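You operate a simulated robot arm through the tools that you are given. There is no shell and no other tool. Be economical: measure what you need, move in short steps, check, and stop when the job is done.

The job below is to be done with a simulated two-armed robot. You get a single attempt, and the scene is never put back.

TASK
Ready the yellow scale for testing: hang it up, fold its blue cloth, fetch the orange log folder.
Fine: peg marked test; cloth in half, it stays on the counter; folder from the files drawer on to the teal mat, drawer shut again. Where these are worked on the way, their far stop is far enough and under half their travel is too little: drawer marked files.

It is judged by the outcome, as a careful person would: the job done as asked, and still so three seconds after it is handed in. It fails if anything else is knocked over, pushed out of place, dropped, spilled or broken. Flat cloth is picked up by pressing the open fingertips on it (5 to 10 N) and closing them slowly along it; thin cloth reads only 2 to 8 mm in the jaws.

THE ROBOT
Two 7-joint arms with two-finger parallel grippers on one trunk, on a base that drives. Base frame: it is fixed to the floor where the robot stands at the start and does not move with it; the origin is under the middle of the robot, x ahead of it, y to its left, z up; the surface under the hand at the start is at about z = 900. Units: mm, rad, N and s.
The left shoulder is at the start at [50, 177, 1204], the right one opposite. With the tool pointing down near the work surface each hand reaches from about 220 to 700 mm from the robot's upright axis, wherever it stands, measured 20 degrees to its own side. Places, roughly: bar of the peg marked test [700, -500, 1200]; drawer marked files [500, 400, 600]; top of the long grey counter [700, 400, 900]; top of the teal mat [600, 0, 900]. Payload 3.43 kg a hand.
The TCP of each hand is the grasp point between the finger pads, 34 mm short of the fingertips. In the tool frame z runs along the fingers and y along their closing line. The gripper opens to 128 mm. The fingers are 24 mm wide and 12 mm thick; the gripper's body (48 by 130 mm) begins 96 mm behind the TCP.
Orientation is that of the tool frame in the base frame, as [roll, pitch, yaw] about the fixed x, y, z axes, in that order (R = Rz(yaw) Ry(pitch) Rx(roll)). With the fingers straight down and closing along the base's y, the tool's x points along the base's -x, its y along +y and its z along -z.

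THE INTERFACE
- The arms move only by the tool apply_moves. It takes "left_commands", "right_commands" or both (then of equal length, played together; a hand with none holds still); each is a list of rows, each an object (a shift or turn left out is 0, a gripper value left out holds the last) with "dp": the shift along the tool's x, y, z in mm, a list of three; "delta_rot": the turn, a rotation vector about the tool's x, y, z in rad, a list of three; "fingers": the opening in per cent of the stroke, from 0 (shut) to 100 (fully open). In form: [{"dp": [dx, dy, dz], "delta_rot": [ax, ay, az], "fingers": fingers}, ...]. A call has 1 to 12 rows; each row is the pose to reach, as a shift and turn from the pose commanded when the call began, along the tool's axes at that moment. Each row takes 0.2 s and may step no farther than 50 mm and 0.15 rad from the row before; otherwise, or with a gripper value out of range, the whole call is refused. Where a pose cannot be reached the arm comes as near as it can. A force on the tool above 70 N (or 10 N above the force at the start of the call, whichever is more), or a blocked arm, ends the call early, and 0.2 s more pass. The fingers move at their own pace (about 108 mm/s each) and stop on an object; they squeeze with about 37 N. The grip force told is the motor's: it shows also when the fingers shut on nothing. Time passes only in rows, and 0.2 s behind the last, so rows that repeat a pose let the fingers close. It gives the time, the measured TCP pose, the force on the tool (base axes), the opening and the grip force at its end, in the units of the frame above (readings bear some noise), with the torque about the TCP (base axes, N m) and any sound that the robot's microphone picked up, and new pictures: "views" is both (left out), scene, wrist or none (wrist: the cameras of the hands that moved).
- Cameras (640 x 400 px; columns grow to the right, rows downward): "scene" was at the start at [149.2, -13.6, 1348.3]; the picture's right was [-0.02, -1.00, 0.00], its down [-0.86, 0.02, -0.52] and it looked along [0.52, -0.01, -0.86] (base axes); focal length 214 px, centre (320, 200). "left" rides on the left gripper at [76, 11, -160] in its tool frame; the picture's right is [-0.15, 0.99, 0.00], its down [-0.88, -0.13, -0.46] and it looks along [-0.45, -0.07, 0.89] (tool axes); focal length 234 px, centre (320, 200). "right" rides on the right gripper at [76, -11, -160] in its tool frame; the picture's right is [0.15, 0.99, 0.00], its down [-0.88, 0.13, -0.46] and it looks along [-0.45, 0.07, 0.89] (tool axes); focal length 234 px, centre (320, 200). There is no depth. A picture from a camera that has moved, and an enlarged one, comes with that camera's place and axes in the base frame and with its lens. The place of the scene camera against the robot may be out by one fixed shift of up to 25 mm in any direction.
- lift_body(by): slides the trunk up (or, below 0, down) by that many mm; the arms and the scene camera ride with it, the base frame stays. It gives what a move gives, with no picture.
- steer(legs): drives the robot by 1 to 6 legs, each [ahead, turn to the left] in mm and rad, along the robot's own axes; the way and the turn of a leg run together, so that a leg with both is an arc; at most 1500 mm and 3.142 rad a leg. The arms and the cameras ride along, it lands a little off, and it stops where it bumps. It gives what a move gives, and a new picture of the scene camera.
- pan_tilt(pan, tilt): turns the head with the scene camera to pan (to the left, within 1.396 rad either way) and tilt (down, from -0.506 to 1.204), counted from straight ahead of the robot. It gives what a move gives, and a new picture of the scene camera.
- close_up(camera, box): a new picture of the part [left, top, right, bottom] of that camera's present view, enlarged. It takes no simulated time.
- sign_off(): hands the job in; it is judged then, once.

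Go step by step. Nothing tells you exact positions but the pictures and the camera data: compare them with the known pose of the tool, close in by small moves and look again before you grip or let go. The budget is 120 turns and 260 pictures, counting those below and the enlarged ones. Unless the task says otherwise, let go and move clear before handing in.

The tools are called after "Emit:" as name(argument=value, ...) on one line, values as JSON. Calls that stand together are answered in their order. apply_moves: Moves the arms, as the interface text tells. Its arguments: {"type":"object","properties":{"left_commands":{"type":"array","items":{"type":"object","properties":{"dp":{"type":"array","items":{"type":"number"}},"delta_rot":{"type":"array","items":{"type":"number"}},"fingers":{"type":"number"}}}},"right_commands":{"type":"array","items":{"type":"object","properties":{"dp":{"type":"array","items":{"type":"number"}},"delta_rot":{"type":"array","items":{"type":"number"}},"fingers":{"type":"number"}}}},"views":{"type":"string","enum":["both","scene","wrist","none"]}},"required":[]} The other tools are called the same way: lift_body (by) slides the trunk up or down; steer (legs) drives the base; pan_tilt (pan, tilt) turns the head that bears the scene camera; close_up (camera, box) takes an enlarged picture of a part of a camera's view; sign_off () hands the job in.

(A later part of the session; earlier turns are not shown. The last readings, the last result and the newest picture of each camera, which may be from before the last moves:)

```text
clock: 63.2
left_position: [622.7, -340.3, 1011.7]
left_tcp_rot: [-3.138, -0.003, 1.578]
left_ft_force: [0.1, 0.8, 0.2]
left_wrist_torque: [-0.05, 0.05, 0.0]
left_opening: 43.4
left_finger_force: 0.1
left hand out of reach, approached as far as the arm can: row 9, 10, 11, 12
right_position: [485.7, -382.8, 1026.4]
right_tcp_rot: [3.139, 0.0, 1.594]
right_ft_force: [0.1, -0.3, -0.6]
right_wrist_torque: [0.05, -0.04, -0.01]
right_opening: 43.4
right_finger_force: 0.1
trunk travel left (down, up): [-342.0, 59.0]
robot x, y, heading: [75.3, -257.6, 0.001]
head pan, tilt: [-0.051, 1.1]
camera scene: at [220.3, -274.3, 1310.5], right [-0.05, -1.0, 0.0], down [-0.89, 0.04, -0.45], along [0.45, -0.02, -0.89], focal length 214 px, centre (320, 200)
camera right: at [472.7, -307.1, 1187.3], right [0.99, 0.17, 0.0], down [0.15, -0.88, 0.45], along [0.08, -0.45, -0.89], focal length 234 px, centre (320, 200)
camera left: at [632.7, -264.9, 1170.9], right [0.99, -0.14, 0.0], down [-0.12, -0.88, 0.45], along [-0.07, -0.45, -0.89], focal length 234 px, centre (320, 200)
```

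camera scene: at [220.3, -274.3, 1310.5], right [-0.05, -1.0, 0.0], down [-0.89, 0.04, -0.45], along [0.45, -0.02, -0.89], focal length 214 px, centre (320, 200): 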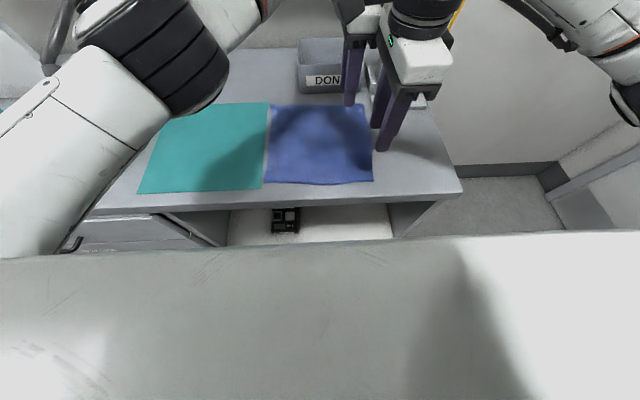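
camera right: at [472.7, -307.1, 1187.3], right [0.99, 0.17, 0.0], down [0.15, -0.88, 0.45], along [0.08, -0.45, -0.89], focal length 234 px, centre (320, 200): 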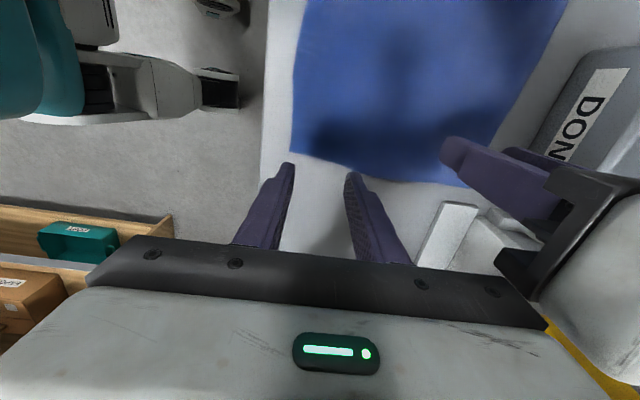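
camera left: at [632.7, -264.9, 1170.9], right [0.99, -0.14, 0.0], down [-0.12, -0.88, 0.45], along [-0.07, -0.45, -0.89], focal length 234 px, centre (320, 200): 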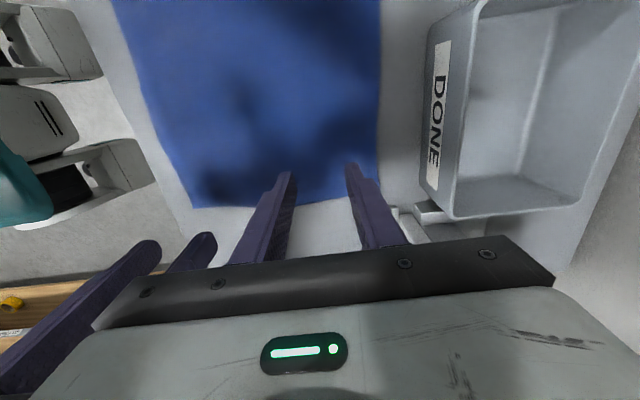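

The left hand lacks about 45 mm of reach. Turning the base a bit to the right brings the left shoulder closer; I draw the left hand back first.

Emit:
apply_moves(left_commands=[{"dp": [35, -15, -5]}, {"dp": [70, -30, -10]}, {"dp": [105, -45, -15]}, {"dp": [140, -62, -20]}, {"dp": [150, -65, -20]}], views="none")

Emit:
steer(legs=[[0, -0.35]])

```text
clock: 64.4
left_position: [556.5, -185.8, 1032.1]
left_tcp_rot: [-3.141, 0.0, 1.576]
left_ft_force: [-0.5, -0.2, -0.4]
left_wrist_torque: [0.02, 0.02, -0.02]
left_opening: 43.2
left_finger_force: 0.1
right_position: [486.0, -380.6, 1027.0]
right_tcp_rot: [3.138, 0.0, 1.596]
right_ft_force: [-0.1, 0.0, -0.1]
right_wrist_torque: [-0.03, 0.02, 0.01]
right_opening: 43.5
right_finger_force: 0.1
trunk travel left (down, up): [-342.0, 59.0]
robot x, y, heading: [71.7, -255.8, 0.007]
head pan, tilt: [-0.051, 1.1]
```

```text
clock: 65.9
left_position: [552.7, -357.1, 1031.8]
left_tcp_rot: [-3.141, 0.0, 1.222]
left_ft_force: [-0.6, -0.2, 0.1]
left_wrist_torque: [0.0, 0.0, -0.01]
left_opening: 43.7
left_finger_force: 0.1
right_position: [419.0, -515.3, 1026.5]
right_tcp_rot: [3.137, 0.0, 1.242]
right_ft_force: [0.3, -0.1, 0.1]
right_wrist_torque: [0.05, 0.01, 0.04]
right_opening: 43.3
right_finger_force: 0.0
trunk travel left (down, up): [-342.0, 59.0]
robot x, y, heading: [80.0, -256.7, -0.349]
head pan, tilt: [-0.051, 1.1]
camera scene: at [211.3, -318.7, 1310.5], right [-0.39, -0.92, 0.0], down [-0.82, 0.35, -0.45], along [0.42, -0.18, -0.89], focal length 214 px, centre (320, 200)
```

scene: 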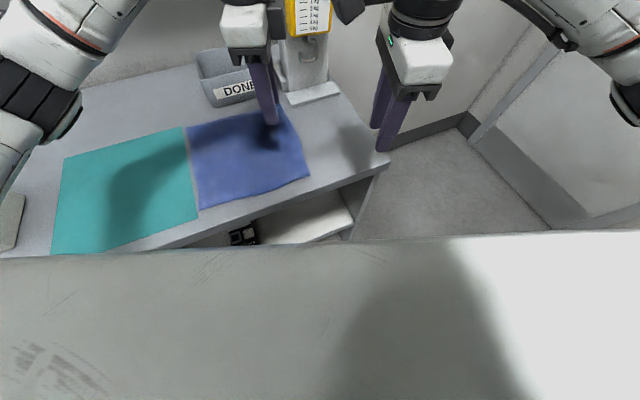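

Now both hands to the right edge of the cloth, squared up again.

Emit:
apply_moves(left_commands=[{"dp": [5, 25, 5], "delta_rot": [0, 0, -0.12]}, {"dp": [10, 50, 10], "delta_rot": [0, 0, -0.24]}, {"dp": [15, 75, 20], "delta_rot": [0, 0, -0.35]}, {"dp": [20, 98, 30], "delta_rot": [0, 0, -0.35]}, {"dp": [20, 98, 30], "delta_rot": [0, 0, -0.35]}], right_commands=[{"dp": [40, 4, 5], "delta_rot": [0, 0, -0.11]}, {"dp": [80, 8, 10], "delta_rot": [0, 0, -0.22]}, {"dp": [120, 12, 20], "delta_rot": [0, 0, -0.33]}, {"dp": [156, 16, 30], "delta_rot": [0, 0, -0.33]}, {"dp": [156, 16, 30], "delta_rot": [0, 0, -0.33]}])

```text
clock: 67.1
left_position: [650.2, -369.0, 1002.0]
left_tcp_rot: [3.141, 0.001, 1.573]
left_ft_force: [-0.4, 0.1, -0.2]
left_wrist_torque: [-0.01, 0.04, 0.01]
left_opening: 43.3
left_finger_force: 0.0
right_position: [485.1, -370.7, 997.8]
right_tcp_rot: [3.137, 0.002, 1.573]
right_ft_force: [-0.1, -0.1, 0.0]
right_wrist_torque: [0.03, -0.04, -0.01]
right_opening: 43.6
right_finger_force: 0.0
trunk travel left (down, up): [-342.0, 59.0]
robot x, y, heading: [75.7, -256.2, -0.349]
head pan, tilt: [-0.051, 1.1]
camera scene: at [211.3, -318.5, 1310.5], right [-0.39, -0.92, 0.0], down [-0.82, 0.35, -0.45], along [0.42, -0.18, -0.89], focal length 214 px, centre (320, 200)
camera right: at [472.8, -294.7, 1157.2], right [0.99, 0.15, 0.0], down [0.13, -0.88, 0.46], along [0.07, -0.45, -0.89], focal length 234 px, centre (320, 200)
camera left: at [659.6, -291.8, 1161.2], right [0.99, -0.15, 0.0], down [-0.13, -0.88, 0.46], along [-0.07, -0.45, -0.89], focal length 234 px, centre (320, 200)
```

scene: 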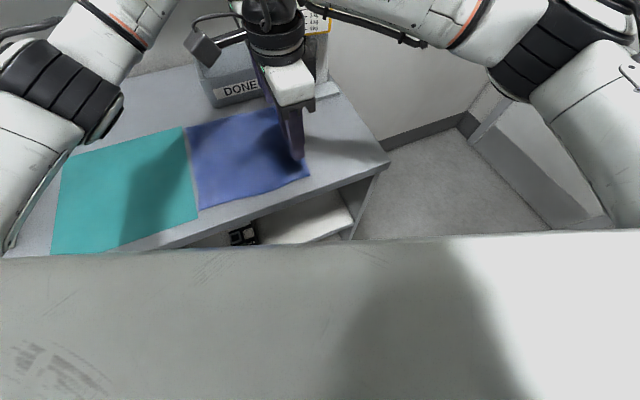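
right: 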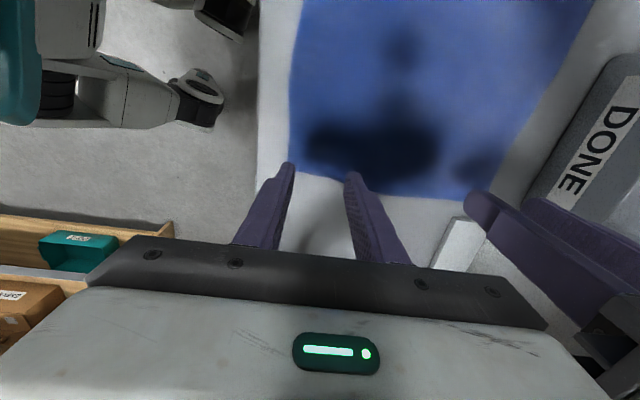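
left: 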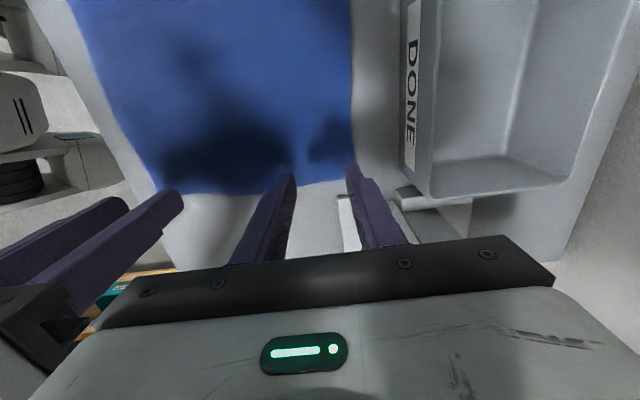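

Corners: near-right (451,-393), far-right (685,-400). I go down to just above the cloth at grasp points (489,-379) and (647,-385).

Emit:
apply_moves(left_commands=[{"dp": [-15, -3, 0]}, {"dp": [-15, -3, 30]}, {"dp": [-15, -3, 57]}, {"dp": [-15, -3, 57]}], right_commands=[{"dp": [-8, 4, 0]}, {"dp": [-8, 4, 30]}, {"dp": [-8, 4, 54]}, {"dp": [-8, 4, 54]}], views="wrist")

```text
clock: 68.1
left_position: [649.2, -385.3, 944.0]
left_tcp_rot: [3.141, 0.003, 1.573]
left_ft_force: [0.5, -0.8, 0.2]
left_wrist_torque: [0.01, 0.01, -0.02]
left_opening: 43.5
left_finger_force: 0.1
right_position: [489.4, -378.1, 943.0]
right_tcp_rot: [3.137, 0.002, 1.573]
right_ft_force: [0.1, 0.1, 0.1]
right_wrist_torque: [0.03, -0.01, -0.02]
right_opening: 43.6
right_finger_force: 0.0
trunk travel left (down, up): [-342.0, 59.0]
robot x, y, heading: [77.1, -256.9, -0.351]
head pan, tilt: [-0.051, 1.1]
camera right: at [476.7, -302.5, 1103.8], right [0.99, 0.15, 0.0], down [0.13, -0.88, 0.46], along [0.07, -0.45, -0.89], focal length 234 px, centre (320, 200)
camera left: at [659.2, -308.2, 1103.8], right [0.99, -0.15, 0.0], down [-0.13, -0.88, 0.46], along [-0.07, -0.45, -0.89], focal length 234 px, centre (320, 200)
```

right: 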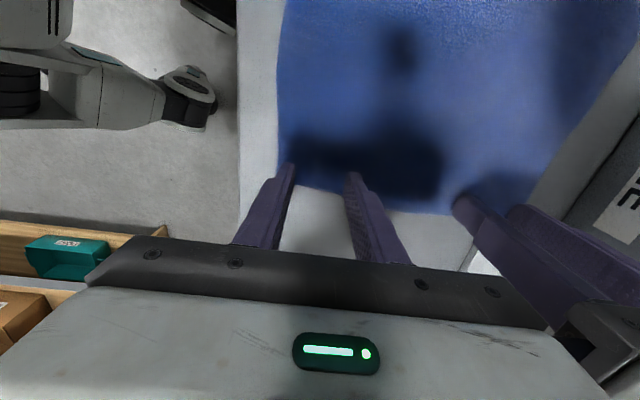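
left: 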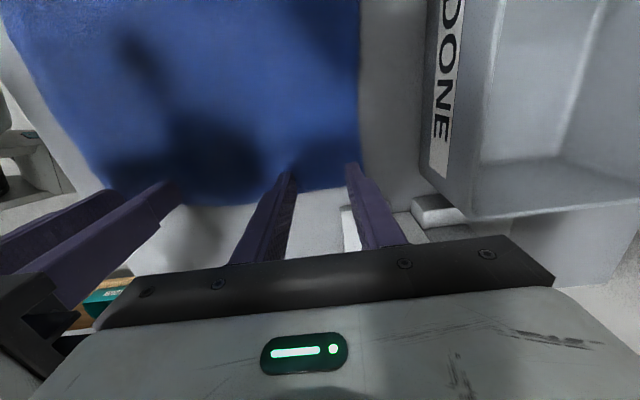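

Small inward shifts, then press.

Emit:
apply_moves(left_commands=[{"dp": [5, -7, 0]}, {"dp": [5, -7, 4]}, {"dp": [5, -7, 7]}, {"dp": [5, -7, 7]}, {"dp": [5, -7, 7]}], right_commands=[{"dp": [1, 6, 0]}, {"dp": [1, 6, 4]}, {"dp": [1, 6, 6.5]}, {"dp": [1, 6, 6.5]}, {"dp": [1, 6, 6.5]}], views="none")

```text
clock: 69.3
left_position: [641.3, -380.6, 938.7]
left_tcp_rot: [3.141, 0.0, 1.573]
left_ft_force: [0.3, -0.6, 0.0]
left_wrist_torque: [0.0, -0.03, 0.02]
left_opening: 43.3
left_finger_force: 0.1
right_position: [494.6, -378.1, 937.4]
right_tcp_rot: [3.135, -0.002, 1.572]
right_ft_force: [-0.1, -0.6, 14.6]
right_wrist_torque: [0.03, 0.1, 0.02]
right_opening: 43.9
right_finger_force: 0.1
trunk travel left (down, up): [-342.0, 59.0]
robot x, y, heading: [76.8, -256.5, -0.35]
head pan, tilt: [-0.051, 1.1]
```

Emit:
apply_moves(left_commands=[{"dp": [0, 0, 1.5]}, {"dp": [0, 0, 2.5]}, {"dp": [0, 0, 2.5]}, {"dp": [0, 0, 2.5]}], right_commands=[{"dp": [0, 0, -1.2]}, {"dp": [0, 0, -1.2]}, {"dp": [0, 0, -1.2]}, {"dp": [0, 0, -1.2]}], views="none")

```text
clock: 70.3
left_position: [640.5, -380.2, 937.5]
left_tcp_rot: [3.14, 0.001, 1.569]
left_ft_force: [2.1, -1.5, 11.9]
left_wrist_torque: [-0.05, 0.01, 0.02]
left_opening: 43.1
left_finger_force: 0.1
right_position: [493.1, -379.2, 937.2]
right_tcp_rot: [3.138, 0.001, 1.572]
right_ft_force: [1.5, 0.0, 4.8]
right_wrist_torque: [0.01, -0.03, -0.02]
right_opening: 43.5
right_finger_force: 0.1
trunk travel left (down, up): [-342.0, 59.0]
robot x, y, heading: [78.5, -258.3, -0.35]
head pan, tilt: [-0.051, 1.1]
```

The forces are about right (12 and 5 N); I trim slightly and close slowly on both.

Emit:
apply_moves(left_commands=[{"dp": [0, 0, -0.7]}, {"dp": [0, 0, -0.7], "fingers": 31}, {"dp": [0, 0, -0.7], "fingers": 27}, {"dp": [0, 0, -0.7], "fingers": 23}, {"dp": [0, 0, -0.7], "fingers": 19}, {"dp": [0, 0, -0.7], "fingers": 15}, {"dp": [0, 0, -0.7], "fingers": 11}, {"dp": [0, 0, -0.7], "fingers": 7}, {"dp": [0, 0, -0.7], "fingers": 3}, {"dp": [0, 0, -0.7], "fingers": 0}, {"dp": [0, 0, -0.7], "fingers": 0}], right_commands=[{"dp": [0, 0, 0.5]}, {"dp": [0, 0, 0.5], "fingers": 31}, {"dp": [0, 0, 0.5], "fingers": 27}, {"dp": [0, 0, 0.5], "fingers": 23}, {"dp": [0, 0, 0.5], "fingers": 19}, {"dp": [0, 0, 0.5], "fingers": 15}, {"dp": [0, 0, 0.5], "fingers": 11}, {"dp": [0, 0, 0.5], "fingers": 7}, {"dp": [0, 0, 0.5], "fingers": 3}, {"dp": [0, 0, 0.5], "fingers": 0}, {"dp": [0, 0, 0.5], "fingers": 0}], views="wrist")

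```text
clock: 72.7
left_position: [639.4, -379.5, 938.3]
left_tcp_rot: [3.139, 0.002, 1.571]
left_ft_force: [0.3, -0.1, 13.9]
left_wrist_torque: [0.01, 0.01, -0.04]
left_opening: 6.8
left_finger_force: 37.0
right_position: [492.4, -379.2, 936.8]
right_tcp_rot: [3.136, 0.0, 1.571]
right_ft_force: [0.5, 0.0, 2.6]
right_wrist_torque: [0.01, -0.02, 0.05]
right_opening: 0.0
right_finger_force: 33.1
trunk travel left (down, up): [-342.0, 59.0]
robot x, y, heading: [74.9, -256.2, -0.35]
head pan, tilt: [-0.051, 1.1]
camera right: at [481.3, -303.6, 1098.3], right [0.99, 0.15, 0.0], down [0.13, -0.88, 0.46], along [0.07, -0.45, -0.89], focal length 234 px, centre (320, 200)
camera left: at [649.5, -303.2, 1096.5], right [0.99, -0.15, 0.0], down [-0.13, -0.88, 0.46], along [-0.06, -0.45, -0.89], focal length 234 px, centre (320, 200)
```

right: 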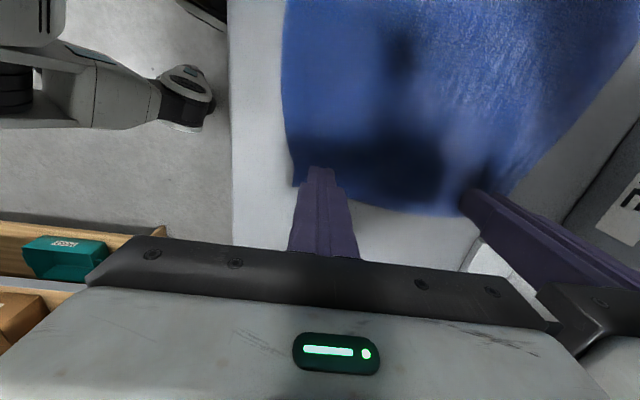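
left: 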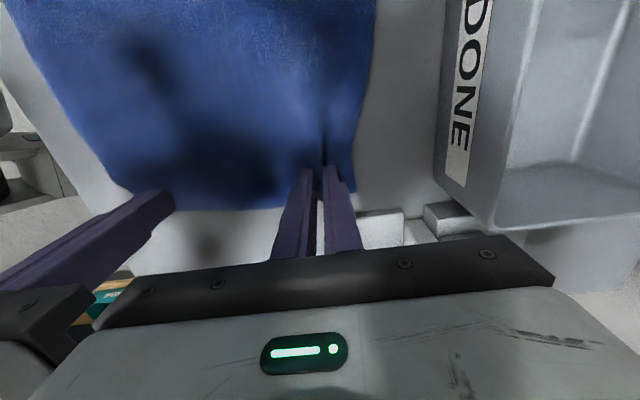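

The left hand has the cloth (6.8 mm), but the right slid off with too little pressure. The near-right corner now sits at (477,-390); the hand bodies would touch if I move right hand inward, so I turn it back to close along y for that corner.

Emit:
apply_moves(right_commands=[{"dp": [0, 0, -20], "fingers": 10}, {"dp": [0, 0, -50], "fingers": 35}, {"dp": [5, 0, -50], "delta_rot": [0, 0, -0.15]}, {"dp": [10, 0, -50], "delta_rot": [0, 0, -0.3]}, {"dp": [15, 0, -50], "delta_rot": [0, 0, -0.45]}, {"dp": [20, 0, -50], "delta_rot": [0, 0, -0.6]}, {"dp": [25, 0, -50], "delta_rot": [0, 0, -0.75]}, {"dp": [25, 0, -50], "delta_rot": [0, 0, -0.9]}, {"dp": [25, 0, -50], "delta_rot": [0, 0, -1.05]}, {"dp": [25, 0, -50], "delta_rot": [0, 0, -1.2]}, {"dp": [25, 0, -50], "delta_rot": [0, 0, -1.35]}, {"dp": [25, 0, -50], "delta_rot": [0, 0, -1.5]}], views="none")

Emit:
apply_moves(right_commands=[{"delta_rot": [0, 0, -0.07]}, {"dp": [0, 0, 20], "delta_rot": [0, 0, -0.07]}, {"dp": [0, 0, 42], "delta_rot": [0, 0, -0.07]}, {"dp": [0, 0, 42], "delta_rot": [0, 0, -0.07]}], views="wrist")

```text
clock: 75.3
left_position: [640.5, -379.8, 936.2]
left_tcp_rot: [3.141, 0.001, 1.573]
left_ft_force: [-0.2, 0.7, 13.7]
left_wrist_torque: [0.01, 0.06, -0.01]
left_opening: 6.8
left_finger_force: 37.0
right_position: [493.6, -353.7, 988.0]
right_tcp_rot: [-3.14, 0.006, 3.076]
right_ft_force: [0.6, -0.1, -0.1]
right_wrist_torque: [0.02, 0.03, 0.01]
right_opening: 44.6
right_finger_force: 0.1
trunk travel left (down, up): [-342.0, 59.0]
robot x, y, heading: [75.3, -258.2, -0.353]
head pan, tilt: [-0.051, 1.1]
```

```text
clock: 76.3
left_position: [641.3, -379.5, 937.3]
left_tcp_rot: [3.142, 0.002, 1.573]
left_ft_force: [0.0, 1.8, 14.6]
left_wrist_torque: [0.02, 0.05, -0.05]
left_opening: 6.3
left_finger_force: 37.2
right_position: [491.7, -355.0, 945.9]
right_tcp_rot: [-3.14, 0.005, -3.139]
right_ft_force: [0.1, -0.3, 0.1]
right_wrist_torque: [-0.01, 0.0, 0.01]
right_opening: 44.6
right_finger_force: 0.1
trunk travel left (down, up): [-342.0, 59.0]
robot x, y, heading: [77.2, -259.0, -0.348]
head pan, tilt: [-0.051, 1.1]
camera right: at [416.3, -365.8, 1106.2], right [-0.15, 0.99, 0.0], down [0.88, 0.13, 0.46], along [0.45, 0.07, -0.89], focal length 234 px, centre (320, 200)
```

right: 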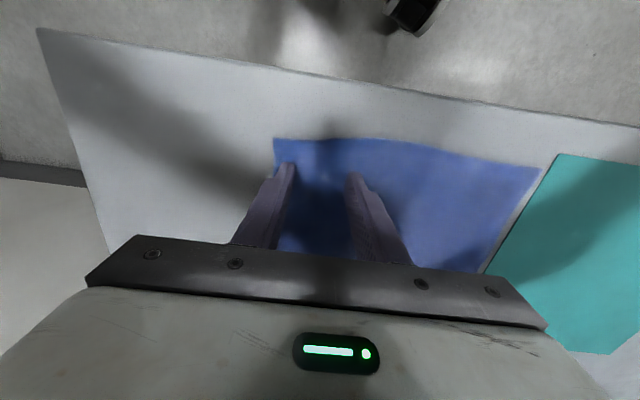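

Well placed. Press with the right hand.

Emit:
apply_moves(right_commands=[{"dp": [4, 0, 4]}, {"dp": [4, 0, 8]}, {"dp": [4, 0, 9.3]}, {"dp": [4, 0, 9.3]}, {"dp": [4, 0, 9.3]}], views="none")

```text
clock: 77.5
left_position: [639.8, -381.1, 937.7]
left_tcp_rot: [3.141, 0.001, 1.573]
left_ft_force: [0.6, -0.3, 12.5]
left_wrist_torque: [-0.07, -0.02, 0.03]
left_opening: 6.7
left_finger_force: 37.1
right_position: [489.5, -354.2, 937.8]
right_tcp_rot: [3.141, 0.006, -3.14]
right_ft_force: [-1.6, 0.8, 8.0]
right_wrist_torque: [0.0, 0.05, -0.03]
right_opening: 44.5
right_finger_force: 0.0
trunk travel left (down, up): [-342.0, 59.0]
robot x, y, heading: [76.2, -261.3, -0.353]
head pan, tilt: [-0.051, 1.1]
```

8 N; close slowly.

Emit:
apply_moves(right_commands=[{"fingers": 31}, {"fingers": 27}, {"fingers": 23}, {"fingers": 19}, {"fingers": 15}, {"fingers": 11}, {"fingers": 7}, {"fingers": 3}, {"fingers": 0}, {"fingers": 0}], views="wrist")

```text
clock: 79.7
left_position: [638.3, -379.8, 937.2]
left_tcp_rot: [3.139, 0.001, 1.572]
left_ft_force: [0.8, 0.4, 11.3]
left_wrist_torque: [-0.03, 0.0, 0.0]
left_opening: 6.2
left_finger_force: 36.9
right_position: [489.7, -353.6, 937.0]
right_tcp_rot: [-3.139, 0.005, -3.14]
right_ft_force: [1.3, 0.2, 11.6]
right_wrist_torque: [-0.02, 0.01, 0.04]
right_opening: 4.6
right_finger_force: 37.0
trunk travel left (down, up): [-342.0, 59.0]
robot x, y, heading: [75.3, -258.7, -0.344]
head pan, tilt: [-0.051, 1.1]
camera right: at [412.8, -365.8, 1097.1], right [-0.15, 0.99, 0.0], down [0.88, 0.13, 0.46], along [0.46, 0.07, -0.89], focal length 234 px, centre (320, 200)
```

right: 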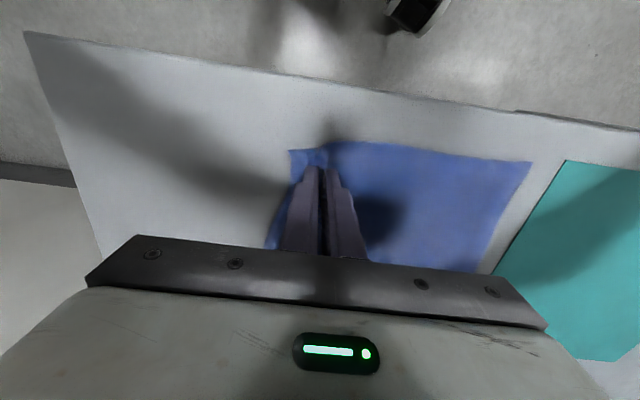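

Both corners are held. I carry the edge up and over to the left in an arc, stopping just above the left edge.

Emit:
apply_moves(left_commands=[{"dp": [4, 0, -27]}, {"dp": [21, 0, -54]}, {"dp": [46, 0, -76]}, {"dp": [76, 0, -87]}, {"dp": [105, 0, -90]}, {"dp": [135, 1, -84]}, {"dp": [162, 2, -68]}, {"dp": [186, 3, -45]}, {"dp": [203, 3, -24]}, {"dp": [208, 3, -12]}, {"dp": [208, 3, -12]}], right_commands=[{"dp": [0, 3, -21]}, {"dp": [0, 15, -42]}, {"dp": [0, 33, -60]}, {"dp": [0, 54, -68]}, {"dp": [0, 75, -70]}, {"dp": [1, 96, -65]}, {"dp": [2, 115, -52]}, {"dp": [2, 132, -36]}, {"dp": [2, 146, -20]}, {"dp": [2, 150, -11]}, {"dp": [2, 150, -11]}])

Emit:
close_up(camera="scene", box=[120, 70, 360, 230])

```text
clock: 82.1
left_position: [642.2, -172.9, 949.3]
left_tcp_rot: [3.141, 0.0, 1.572]
left_ft_force: [-0.8, -0.6, 2.9]
left_wrist_torque: [-0.01, 0.03, 0.0]
left_opening: 4.7
left_finger_force: 37.5
right_position: [495.7, -214.9, 950.7]
right_tcp_rot: [3.14, 0.009, 3.117]
right_ft_force: [-0.1, 0.6, 1.5]
right_wrist_torque: [0.03, -0.01, 0.07]
right_opening: 4.4
right_finger_force: 37.2
trunk travel left (down, up): [-342.0, 59.0]
robot x, y, heading: [76.5, -261.6, -0.345]
head pan, tilt: [-0.051, 1.1]
camera scene: at [211.1, -318.4, 1310.6], right [-0.39, -0.92, 0.0], down [-0.82, 0.35, -0.45], along [0.42, -0.18, -0.89], focal length 214 px, centre (320, 200)
camera right: at [418.6, -225.3, 1110.3], right [-0.12, 0.99, 0.0], down [0.88, 0.11, 0.46], along [0.46, 0.06, -0.89], focal length 234 px, centre (320, 200)
camera left: at [651.7, -95.7, 1108.5], right [0.99, -0.15, 0.0], down [-0.13, -0.88, 0.46], along [-0.07, -0.45, -0.89], focal length 234 px, centre (320, 200)
```

scene: 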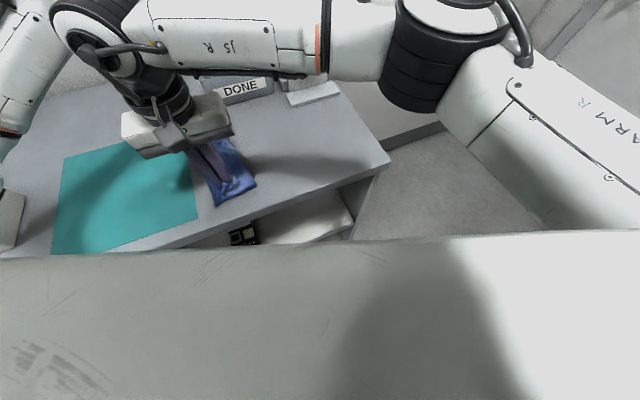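
right: 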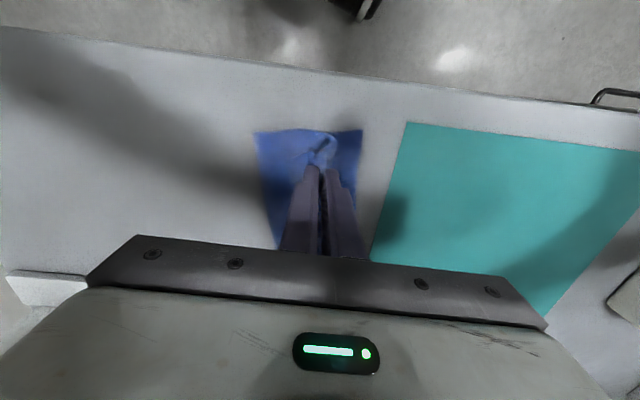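
left: 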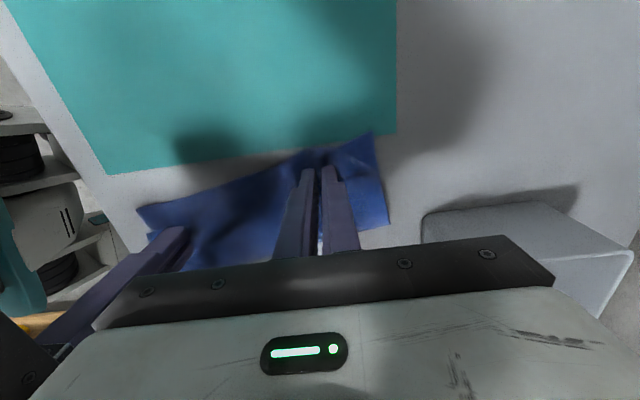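

```text
2.50 times, centred on (240, 150) of scene
camera zoom: at [211.1, -318.4, 1310.6], right [-0.39, -0.92, 0.0], down [-0.82, 0.35, -0.45], along [0.42, -0.18, -0.89], focal length 536 px, centre (520, 325)
```

zoom: 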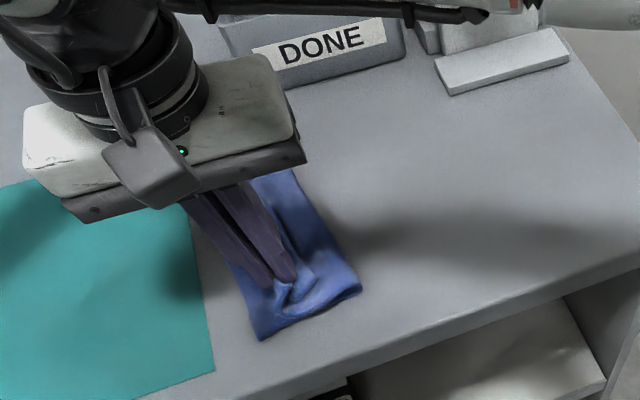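

The fold lies well: upper edge over the left edge. I set it down (left hand 8 mm back from the mat) and open.

Emit:
apply_moves(left_commands=[{"dp": [-5, 0, 4]}, {"dp": [-8, 0, 9]}, {"dp": [-8, 0, 9]}, {"dp": [-8, 0, 9], "fingers": 5}, {"dp": [-8, 0, 9], "fingers": 10}, {"dp": [-8, 0, 9], "fingers": 16}, {"dp": [-8, 0, 9], "fingers": 24}, {"dp": [-8, 0, 9], "fingers": 30}, {"dp": [-8, 0, -10], "fingers": 30}, {"dp": [-8, 0, -50], "fingers": 30}, {"dp": [-8, 0, -90]}], right_commands=[{"dp": [0, 0, 4]}, {"dp": [0, 0, 9]}, {"dp": [0, 0, 9]}, {"dp": [0, 0, 9], "fingers": 5}, {"dp": [0, 0, 9], "fingers": 10}, {"dp": [0, 0, 9], "fingers": 16}, {"dp": [0, 0, 9], "fingers": 24}, {"dp": [0, 0, 9], "fingers": 30}, {"dp": [0, 0, -10], "fingers": 30}, {"dp": [0, 0, -50], "fingers": 30}, {"dp": [0, 0, -90]}])

```text
clock: 84.5
left_position: [641.4, -181.3, 1040.5]
left_tcp_rot: [-3.14, -0.001, 1.572]
left_ft_force: [0.5, 0.3, -0.8]
left_wrist_torque: [0.0, -0.03, 0.01]
left_opening: 38.5
left_finger_force: 0.1
right_position: [496.0, -221.9, 1033.1]
right_tcp_rot: [3.137, -0.014, 3.1]
right_ft_force: [0.5, 0.4, 0.3]
right_wrist_torque: [0.02, -0.05, 0.03]
right_opening: 38.2
right_finger_force: 0.0
trunk travel left (down, up): [-342.0, 59.0]
robot x, y, heading: [75.2, -256.3, -0.35]
head pan, tilt: [-0.051, 1.1]
camera scene: at [210.9, -318.5, 1310.3], right [-0.39, -0.92, 0.0], down [-0.82, 0.35, -0.45], along [0.42, -0.18, -0.89], focal length 214 px, centre (320, 200)
camera right: at [421.4, -232.5, 1194.2], right [-0.11, 0.99, 0.01], down [0.89, 0.09, 0.45], along [0.44, 0.05, -0.9], focal length 234 px, centre (320, 200)
camera left: at [651.5, -104.5, 1200.9], right [0.99, -0.15, 0.0], down [-0.13, -0.88, 0.45], along [-0.07, -0.45, -0.89], focal length 234 px, centre (320, 200)
```

scene: 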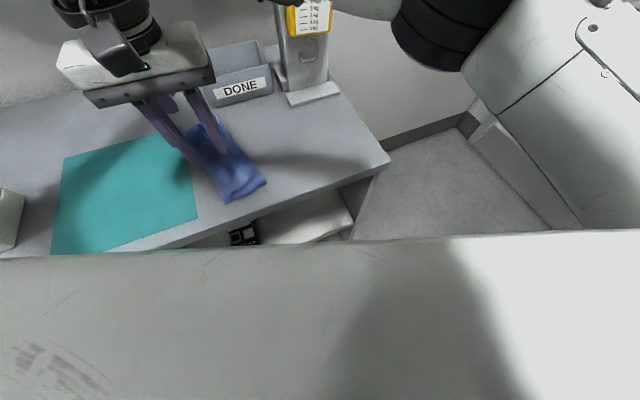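
right: 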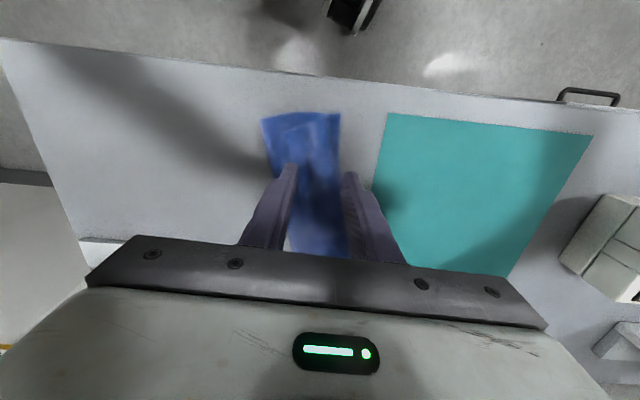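
left: 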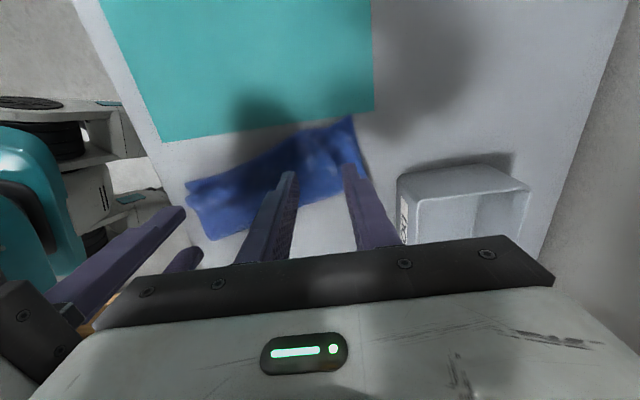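

Released. I lift the hands and back off to inspect the cloth.

Emit:
apply_moves(left_commands=[{"dp": [20, -40, -20]}, {"dp": [60, -60, -40]}, {"dp": [100, -80, -60]}], right_commands=[{"dp": [20, -40, -20]}, {"dp": [40, -80, -40]}, {"dp": [60, -120, -60]}], views="none")

Emit:
steer(legs=[[-250, 0]])

Emit:
close_up(camera="scene", box=[120, 60, 360, 210])

```text
clock: 85.3
left_position: [561.1, -79.6, 1099.0]
left_tcp_rot: [3.141, -0.001, 1.572]
left_ft_force: [0.0, 0.6, 0.7]
left_wrist_torque: [0.01, -0.04, -0.01]
left_opening: 38.4
left_finger_force: 0.0
right_position: [425.6, -324.8, 1096.8]
right_tcp_rot: [-3.14, 0.006, -3.138]
right_ft_force: [-0.7, -0.1, -0.3]
right_wrist_torque: [0.04, -0.01, 0.01]
right_opening: 38.3
right_finger_force: 0.0
trunk travel left (down, up): [-342.0, 59.0]
robot x, y, heading: [78.9, -258.8, -0.345]
head pan, tilt: [-0.051, 1.1]
```

```text
clock: 87.1
left_position: [328.1, 5.7, 1099.6]
left_tcp_rot: [3.141, 0.001, 1.57]
left_ft_force: [0.5, 0.7, -0.4]
left_wrist_torque: [0.0, -0.01, 0.03]
left_opening: 38.5
left_finger_force: 0.0
right_position: [193.2, -240.0, 1097.3]
right_tcp_rot: [-3.14, 0.004, 3.139]
right_ft_force: [-0.5, 0.1, -0.2]
right_wrist_torque: [0.0, 0.01, 0.02]
right_opening: 38.5
right_finger_force: 0.1
trunk travel left (down, up): [-342.0, 59.0]
robot x, y, heading: [-156.7, -175.7, -0.357]
head pan, tilt: [-0.051, 1.1]
camera scene: at [-22.7, -232.7, 1310.6], right [-0.39, -0.92, 0.0], down [-0.82, 0.35, -0.45], along [0.42, -0.18, -0.89], focal length 214 px, centre (320, 200)
```

scene: 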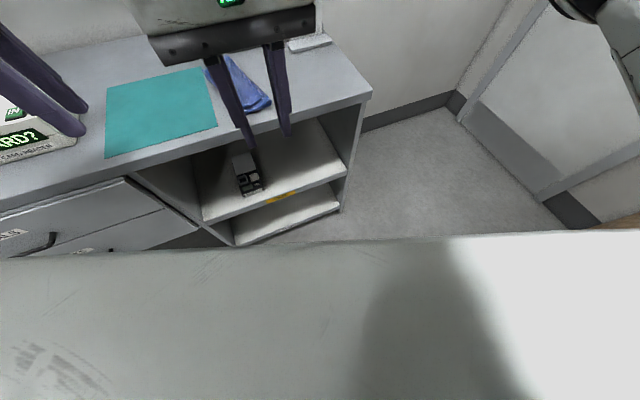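

```text
2.67 times, centred on (240, 135) of scene
camera zoom: at [-22.7, -232.7, 1310.6], right [-0.39, -0.92, 0.0], down [-0.82, 0.35, -0.45], along [0.42, -0.18, -0.89], focal length 572 px, centre (533, 373)
```

zoom: 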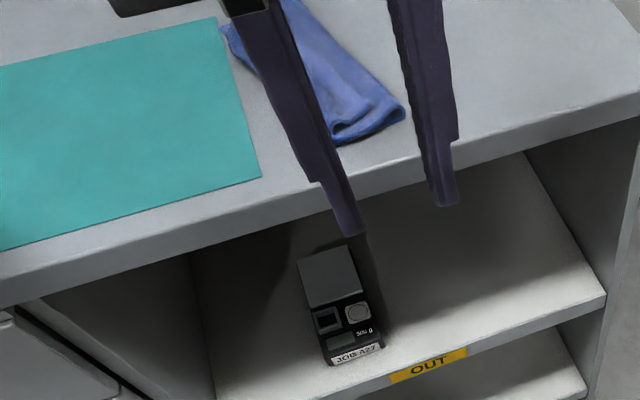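

My view of the cloth is blocked for now. I go on to the drawer: drive left to about (-240, 230) facing the counter, and check the cloth on the way.

Emit:
steer(legs=[[0, 2.127], [420, 0], [0, -1.77]])

Emit:
pan_tilt(pan=-0.6, tilt=0.6)

Emit:
close_up(camera="scene", box=[220, 100, 460, 250])

```text
clock: 98.9
left_position: [197.9, 555.8, 1098.5]
left_tcp_rot: [3.14, 0.0, 1.868]
left_ft_force: [0.2, 0.1, 0.1]
left_wrist_torque: [0.01, 0.0, 0.02]
left_opening: 38.4
left_finger_force: 0.0
right_position: [139.6, 283.0, 1096.0]
right_tcp_rot: [-3.141, 0.003, -2.842]
right_ft_force: [0.7, -0.7, 0.0]
right_wrist_torque: [-0.02, 0.02, 0.03]
right_opening: 38.5
right_finger_force: 0.1
trunk travel left (down, up): [-342.0, 59.0]
robot x, y, heading: [-215.7, 244.6, -0.057]
head pan, tilt: [-0.051, 1.1]
camera scene: at [-70.9, 222.0, 1310.5], right [-0.1, -0.99, 0.0], down [-0.89, 0.09, -0.45], along [0.45, -0.05, -0.89], focal length 214 px, centre (320, 200)
```

scene: 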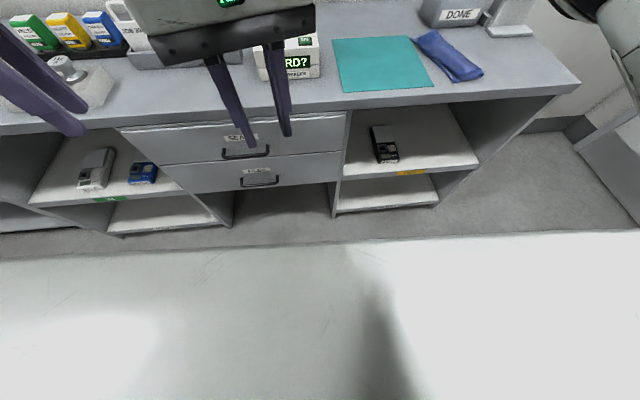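

```text
clock: 99.9
left_position: [196.7, 557.2, 1099.7]
left_tcp_rot: [3.142, 0.001, 1.869]
left_ft_force: [-0.1, -0.9, -0.2]
left_wrist_torque: [-0.05, -0.01, 0.04]
left_opening: 38.3
left_finger_force: 0.0
right_position: [140.1, 282.3, 1097.8]
right_tcp_rot: [-3.141, 0.005, -2.844]
right_ft_force: [0.8, 0.1, 1.3]
right_wrist_torque: [0.02, 0.01, 0.02]
right_opening: 38.2
right_finger_force: 0.1
trunk travel left (down, up): [-342.0, 59.0]
robot x, y, heading: [-216.2, 244.6, -0.055]
head pan, tilt: [-0.6, 0.6]
camera scene: at [-63.6, 175.0, 1349.1], right [-0.61, -0.79, 0.0], down [-0.45, 0.34, -0.82], along [0.66, -0.5, -0.57], focal length 214 px, centre (320, 200)
```

scene: 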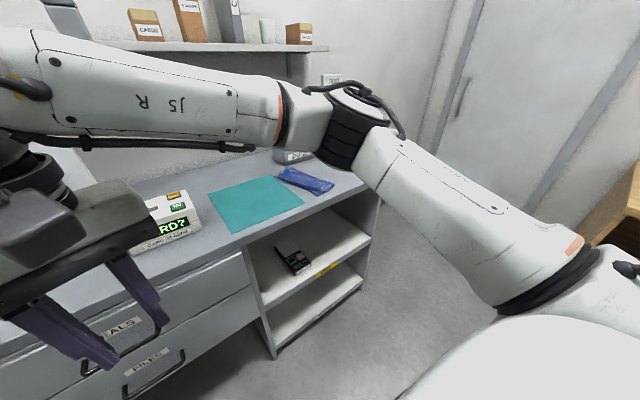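

```text
2.67 times, centred on (340, 175) of scene
camera zoom: at [-63.6, 175.0, 1349.1], right [-0.61, -0.79, 0.0], down [-0.45, 0.34, -0.82], along [0.66, -0.5, -0.57], focal length 572 px, centre (267, 267)
```

zoom: 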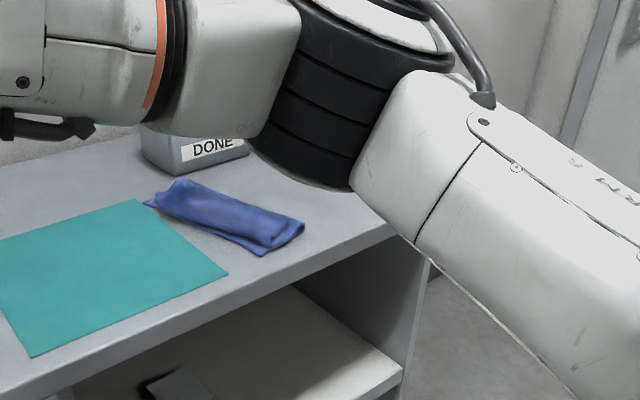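

The cloth lies folded; I'll recheck it closely later. FILES handle works out to about (405,410,565). I move the right hand aside and lower the trunk.

Emit:
apply_moves(right_commands=[{"dp": [20, -40, 0]}, {"dp": [40, -85, 0]}, {"dp": [55, -130, 0]}, {"dp": [70, -175, 0]}, {"dp": [80, -215, 0]}], left_commands=[{"dp": [-20, 0, 0], "delta_rot": [0, 0, 0.15]}, {"dp": [-40, 0, 0], "delta_rot": [0, 0, 0.297]}, {"dp": [-60, 0, 0], "delta_rot": [0, 0, 0.297]}, {"dp": [-90, 0, 0], "delta_rot": [0, 0, 0.297]}, {"dp": [-120, 0, 0], "delta_rot": [0, 0, 0.297]}], views="none")

Emit:
lift_body(by=-300)

Emit:
pan_tilt(pan=0.15, tilt=0.6)

```text
clock: 101.1
left_position: [231.5, 440.2, 1101.5]
left_tcp_rot: [-3.141, 0.001, 1.57]
left_ft_force: [-0.2, 0.0, 1.0]
left_wrist_torque: [0.04, 0.04, 0.0]
left_opening: 38.1
left_finger_force: 0.0
right_position: [125.1, 53.0, 1095.5]
right_tcp_rot: [3.141, 0.004, -2.842]
right_ft_force: [0.8, 0.1, -0.8]
right_wrist_torque: [-0.01, 0.01, -0.03]
right_opening: 38.2
right_finger_force: 0.0
trunk travel left (down, up): [-342.0, 59.0]
robot x, y, heading: [-215.7, 245.5, -0.051]
head pan, tilt: [-0.6, 0.6]
```

```text
clock: 104.1
left_position: [232.0, 441.7, 799.9]
left_tcp_rot: [-3.141, 0.0, 1.574]
left_ft_force: [-0.8, 0.2, -0.5]
left_wrist_torque: [-0.01, 0.01, 0.04]
left_opening: 38.5
left_finger_force: 0.0
right_position: [124.9, 54.4, 796.1]
right_tcp_rot: [-3.139, 0.004, -2.843]
right_ft_force: [-0.4, 0.3, -0.1]
right_wrist_torque: [0.01, 0.0, 0.03]
right_opening: 38.2
right_finger_force: 0.1
trunk travel left (down, up): [-42.0, 359.0]
robot x, y, heading: [-215.8, 242.0, -0.052]
head pan, tilt: [-0.6, 0.6]
```

```text
clock: 105.2
left_position: [233.3, 441.1, 800.8]
left_tcp_rot: [-3.142, -0.001, 1.573]
left_ft_force: [-0.4, -0.4, -0.2]
left_wrist_torque: [-0.01, -0.01, -0.01]
left_opening: 38.1
left_finger_force: 0.0
right_position: [126.4, 54.8, 795.7]
right_tcp_rot: [-3.141, 0.004, -2.843]
right_ft_force: [-0.3, -0.1, -0.4]
right_wrist_torque: [0.01, 0.03, 0.02]
right_opening: 38.4
right_finger_force: 0.1
trunk travel left (down, up): [-42.0, 359.0]
robot x, y, heading: [-214.5, 244.9, -0.056]
head pan, tilt: [0.15, 0.6]
camera scene: at [-45.8, 237.1, 1049.1], right [0.1, -1.0, 0.0], down [-0.56, -0.05, -0.83], along [0.82, 0.08, -0.56], focal length 214 px, centre (320, 200)
```

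scene: 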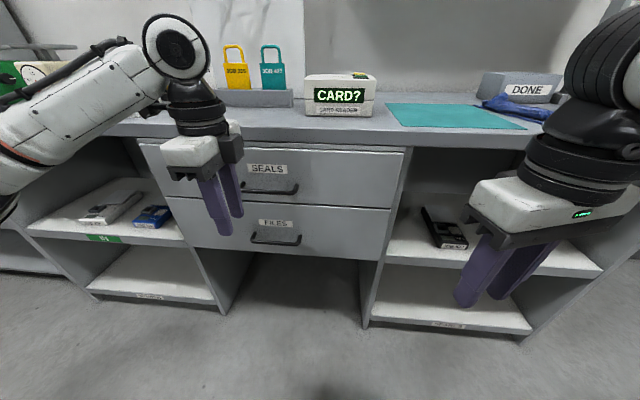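

Clear view: the FILES bar is near (405,416,570), about 160 mm wide. I tilt the left hand to point 45° forward-down in front of it, fingers opening to straddle the bar.

Emit:
apply_moves(left_commands=[{"dp": [-5, 0, 15], "delta_rot": [-0.131, 0, 0], "fingers": 50}, {"dp": [-10, 0, 30], "delta_rot": [-0.262, 0, 0]}, {"dp": [-15, 0, 45], "delta_rot": [-0.393, 0, 0]}, {"dp": [-20, 0, 60], "delta_rot": [-0.524, 0, 0]}, {"dp": [-26, 0, 75], "delta_rot": [-0.655, 0, 0]}, {"dp": [-26, 0, 90], "delta_rot": [-0.785, 0, 0]}, {"dp": [-26, 0, 90], "delta_rot": [-0.785, 0, 0]}])

```text
clock: 106.8
left_position: [231.6, 415.3, 710.2]
left_tcp_rot: [2.357, 0.001, 1.57]
left_ft_force: [-0.1, -0.8, 0.1]
left_wrist_torque: [0.0, 0.01, 0.0]
left_opening: 63.9
left_finger_force: 0.0
right_position: [125.9, 54.4, 795.9]
right_tcp_rot: [-3.141, 0.004, -2.843]
right_ft_force: [0.0, -1.2, -0.2]
right_wrist_torque: [-0.01, -0.05, 0.01]
right_opening: 38.0
right_finger_force: 0.0
trunk travel left (down, up): [-42.0, 359.0]
robot x, y, heading: [-217.5, 245.4, -0.05]
head pan, tilt: [0.15, 0.6]
camera scene: at [-45.8, 237.2, 1049.1], right [0.1, -1.0, 0.0], down [-0.56, -0.05, -0.83], along [0.82, 0.08, -0.56], focal length 214 px, centre (320, 200)
camera left: at [125.9, 492.1, 830.8], right [0.7, -0.15, 0.7], down [-0.41, -0.88, 0.23], along [0.58, -0.45, -0.68], focal length 234 px, centre (320, 200)
```

scene: 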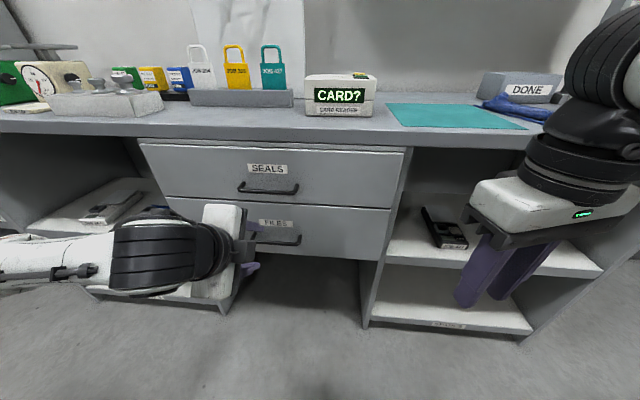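
left: 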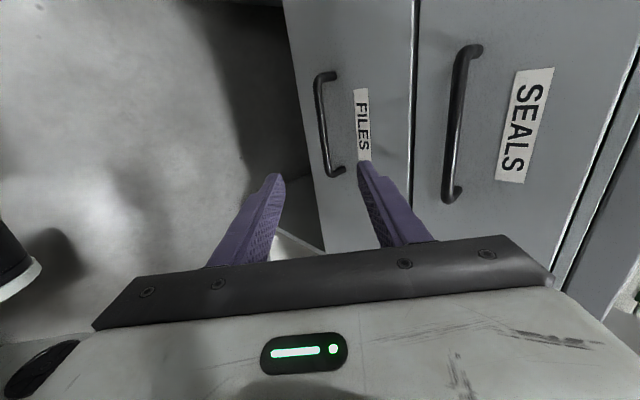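

The depth of the bar is uncertain along this sight line; I move the hand down 110 mm for parallax.

Emit:
apply_moves(left_commands=[{"dp": [2, -22, 30]}, {"dp": [4, -44, 60]}, {"dp": [5, -65, 90]}, {"dp": [5, -65, 90]}], views="wrist")

```text
clock: 107.8
left_position: [248.6, 420.6, 599.4]
left_tcp_rot: [2.357, 0.001, 1.571]
left_ft_force: [-0.3, -0.7, -0.7]
left_wrist_torque: [0.01, 0.02, -0.04]
left_opening: 64.4
left_finger_force: 0.0
right_position: [125.2, 54.2, 795.9]
right_tcp_rot: [-3.14, 0.003, -2.843]
right_ft_force: [0.5, 0.0, 0.2]
right_wrist_torque: [0.0, 0.01, -0.04]
right_opening: 38.2
right_finger_force: 0.2
trunk travel left (down, up): [-42.0, 359.0]
robot x, y, heading: [-214.1, 246.2, -0.057]
head pan, tilt: [0.15, 0.6]
camera left: at [142.2, 498.0, 720.3], right [0.7, -0.15, 0.7], down [-0.41, -0.88, 0.23], along [0.58, -0.45, -0.68], focal length 234 px, centre (320, 200)
```

left: 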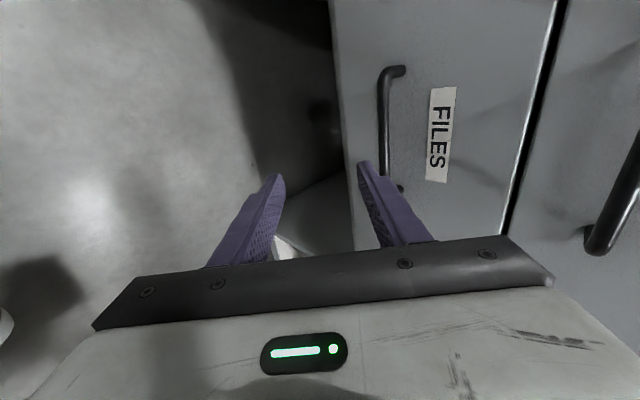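

Triangulated: bar at about (376,426,574). I flatten the hand a little, narrow the fingers and come to 70 mm short of it.

Emit:
apply_moves(left_commands=[{"dp": [1, 17, 13], "delta_rot": [-0.1, 0, 0], "fingers": 30}, {"dp": [2, 34, 27], "delta_rot": [-0.2, 0, 0]}, {"dp": [3, 52, 41], "delta_rot": [-0.3, 0, 0]}, {"dp": [3, 52, 41], "delta_rot": [-0.3, 0, 0]}], views="both")

Emit:
close_up(camera="scene", box=[200, 180, 320, 280])

```text
clock: 108.8
left_position: [317.1, 425.5, 607.0]
left_tcp_rot: [2.055, -0.001, 1.573]
left_ft_force: [-0.7, 0.1, -1.0]
left_wrist_torque: [0.03, 0.02, -0.01]
left_opening: 38.3
left_finger_force: 0.1
right_position: [125.6, 55.0, 795.9]
right_tcp_rot: [-3.138, 0.003, -2.843]
right_ft_force: [0.9, 0.4, 0.3]
right_wrist_torque: [-0.01, 0.01, 0.0]
right_opening: 38.6
right_finger_force: 0.1
trunk travel left (down, up): [-42.0, 359.0]
robot x, y, heading: [-215.2, 245.4, -0.058]
head pan, tilt: [0.15, 0.6]
camera scene: at [-45.8, 237.2, 1049.1], right [0.1, -1.0, 0.0], down [-0.56, -0.05, -0.83], along [0.82, 0.08, -0.56], focal length 214 px, centre (320, 200)
camera left: at [178.7, 501.9, 690.3], right [0.46, -0.15, 0.88], down [-0.46, -0.88, 0.1], along [0.76, -0.45, -0.47], focal length 234 px, centre (320, 200)
```

scene: 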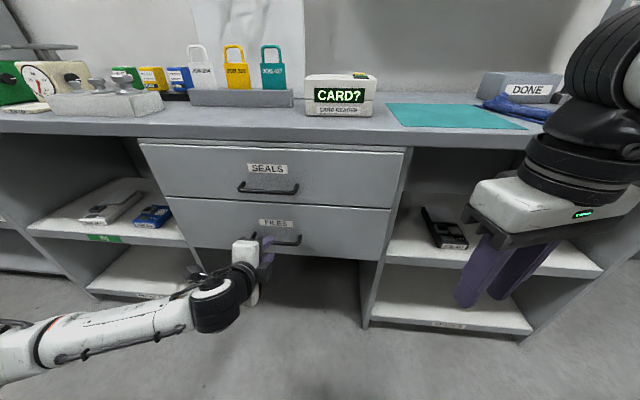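
left: 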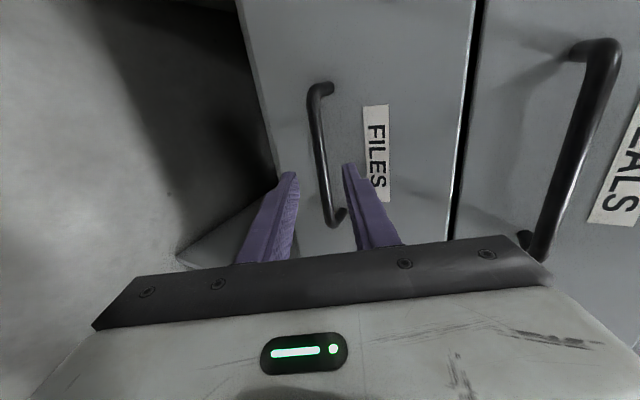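

```text
4.00 times, centred on (260, 230) of scene
camera zoom: at [-45.8, 237.2, 1049.1], right [0.1, -1.0, 0.0], down [-0.56, -0.05, -0.83], along [0.82, 0.08, -0.56], focal length 858 px, centre (560, 80)
```

zoom: 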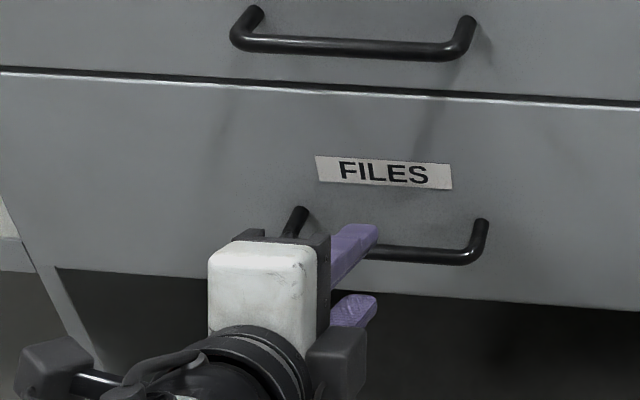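

The bar runs centrally between the fingers. I advance 48 mm and close on it.

Emit:
apply_moves(left_commands=[{"dp": [0, 2, 24]}, {"dp": [0, 3, 48]}, {"dp": [0, 3, 48]}, {"dp": [0, 3, 48], "fingers": 15}, {"dp": [0, 3, 48], "fingers": 0}, {"dp": [0, 3, 48], "fingers": 0}], views="wrist")

```text
clock: 110.2
left_position: [360.0, 424.1, 586.7]
left_tcp_rot: [2.061, 0.001, 1.569]
left_ft_force: [-3.1, -1.0, -4.7]
left_wrist_torque: [0.19, 0.1, 0.21]
left_opening: 11.4
left_finger_force: 44.8
right_position: [126.3, 55.0, 794.7]
right_tcp_rot: [-3.139, 0.002, -2.843]
right_ft_force: [-0.4, -0.6, 0.1]
right_wrist_torque: [-0.04, 0.0, 0.02]
right_opening: 38.5
right_finger_force: 0.1
trunk travel left (down, up): [-42.0, 359.0]
robot x, y, heading: [-216.8, 240.6, -0.057]
head pan, tilt: [0.15, 0.6]
camera left: at [222.6, 500.5, 670.5], right [0.47, -0.15, 0.87], down [-0.46, -0.88, 0.1], along [0.75, -0.45, -0.48], focal length 234 px, centre (320, 200)
```

left: 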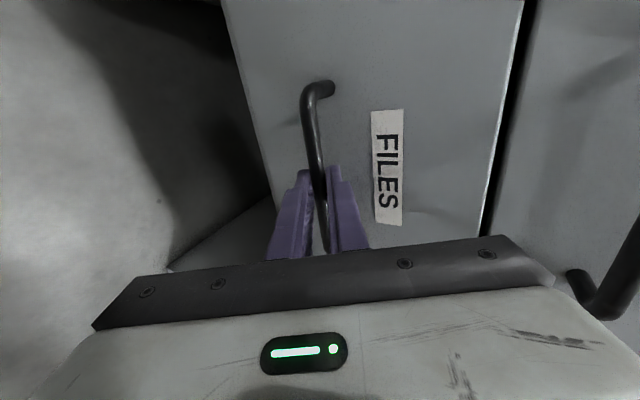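

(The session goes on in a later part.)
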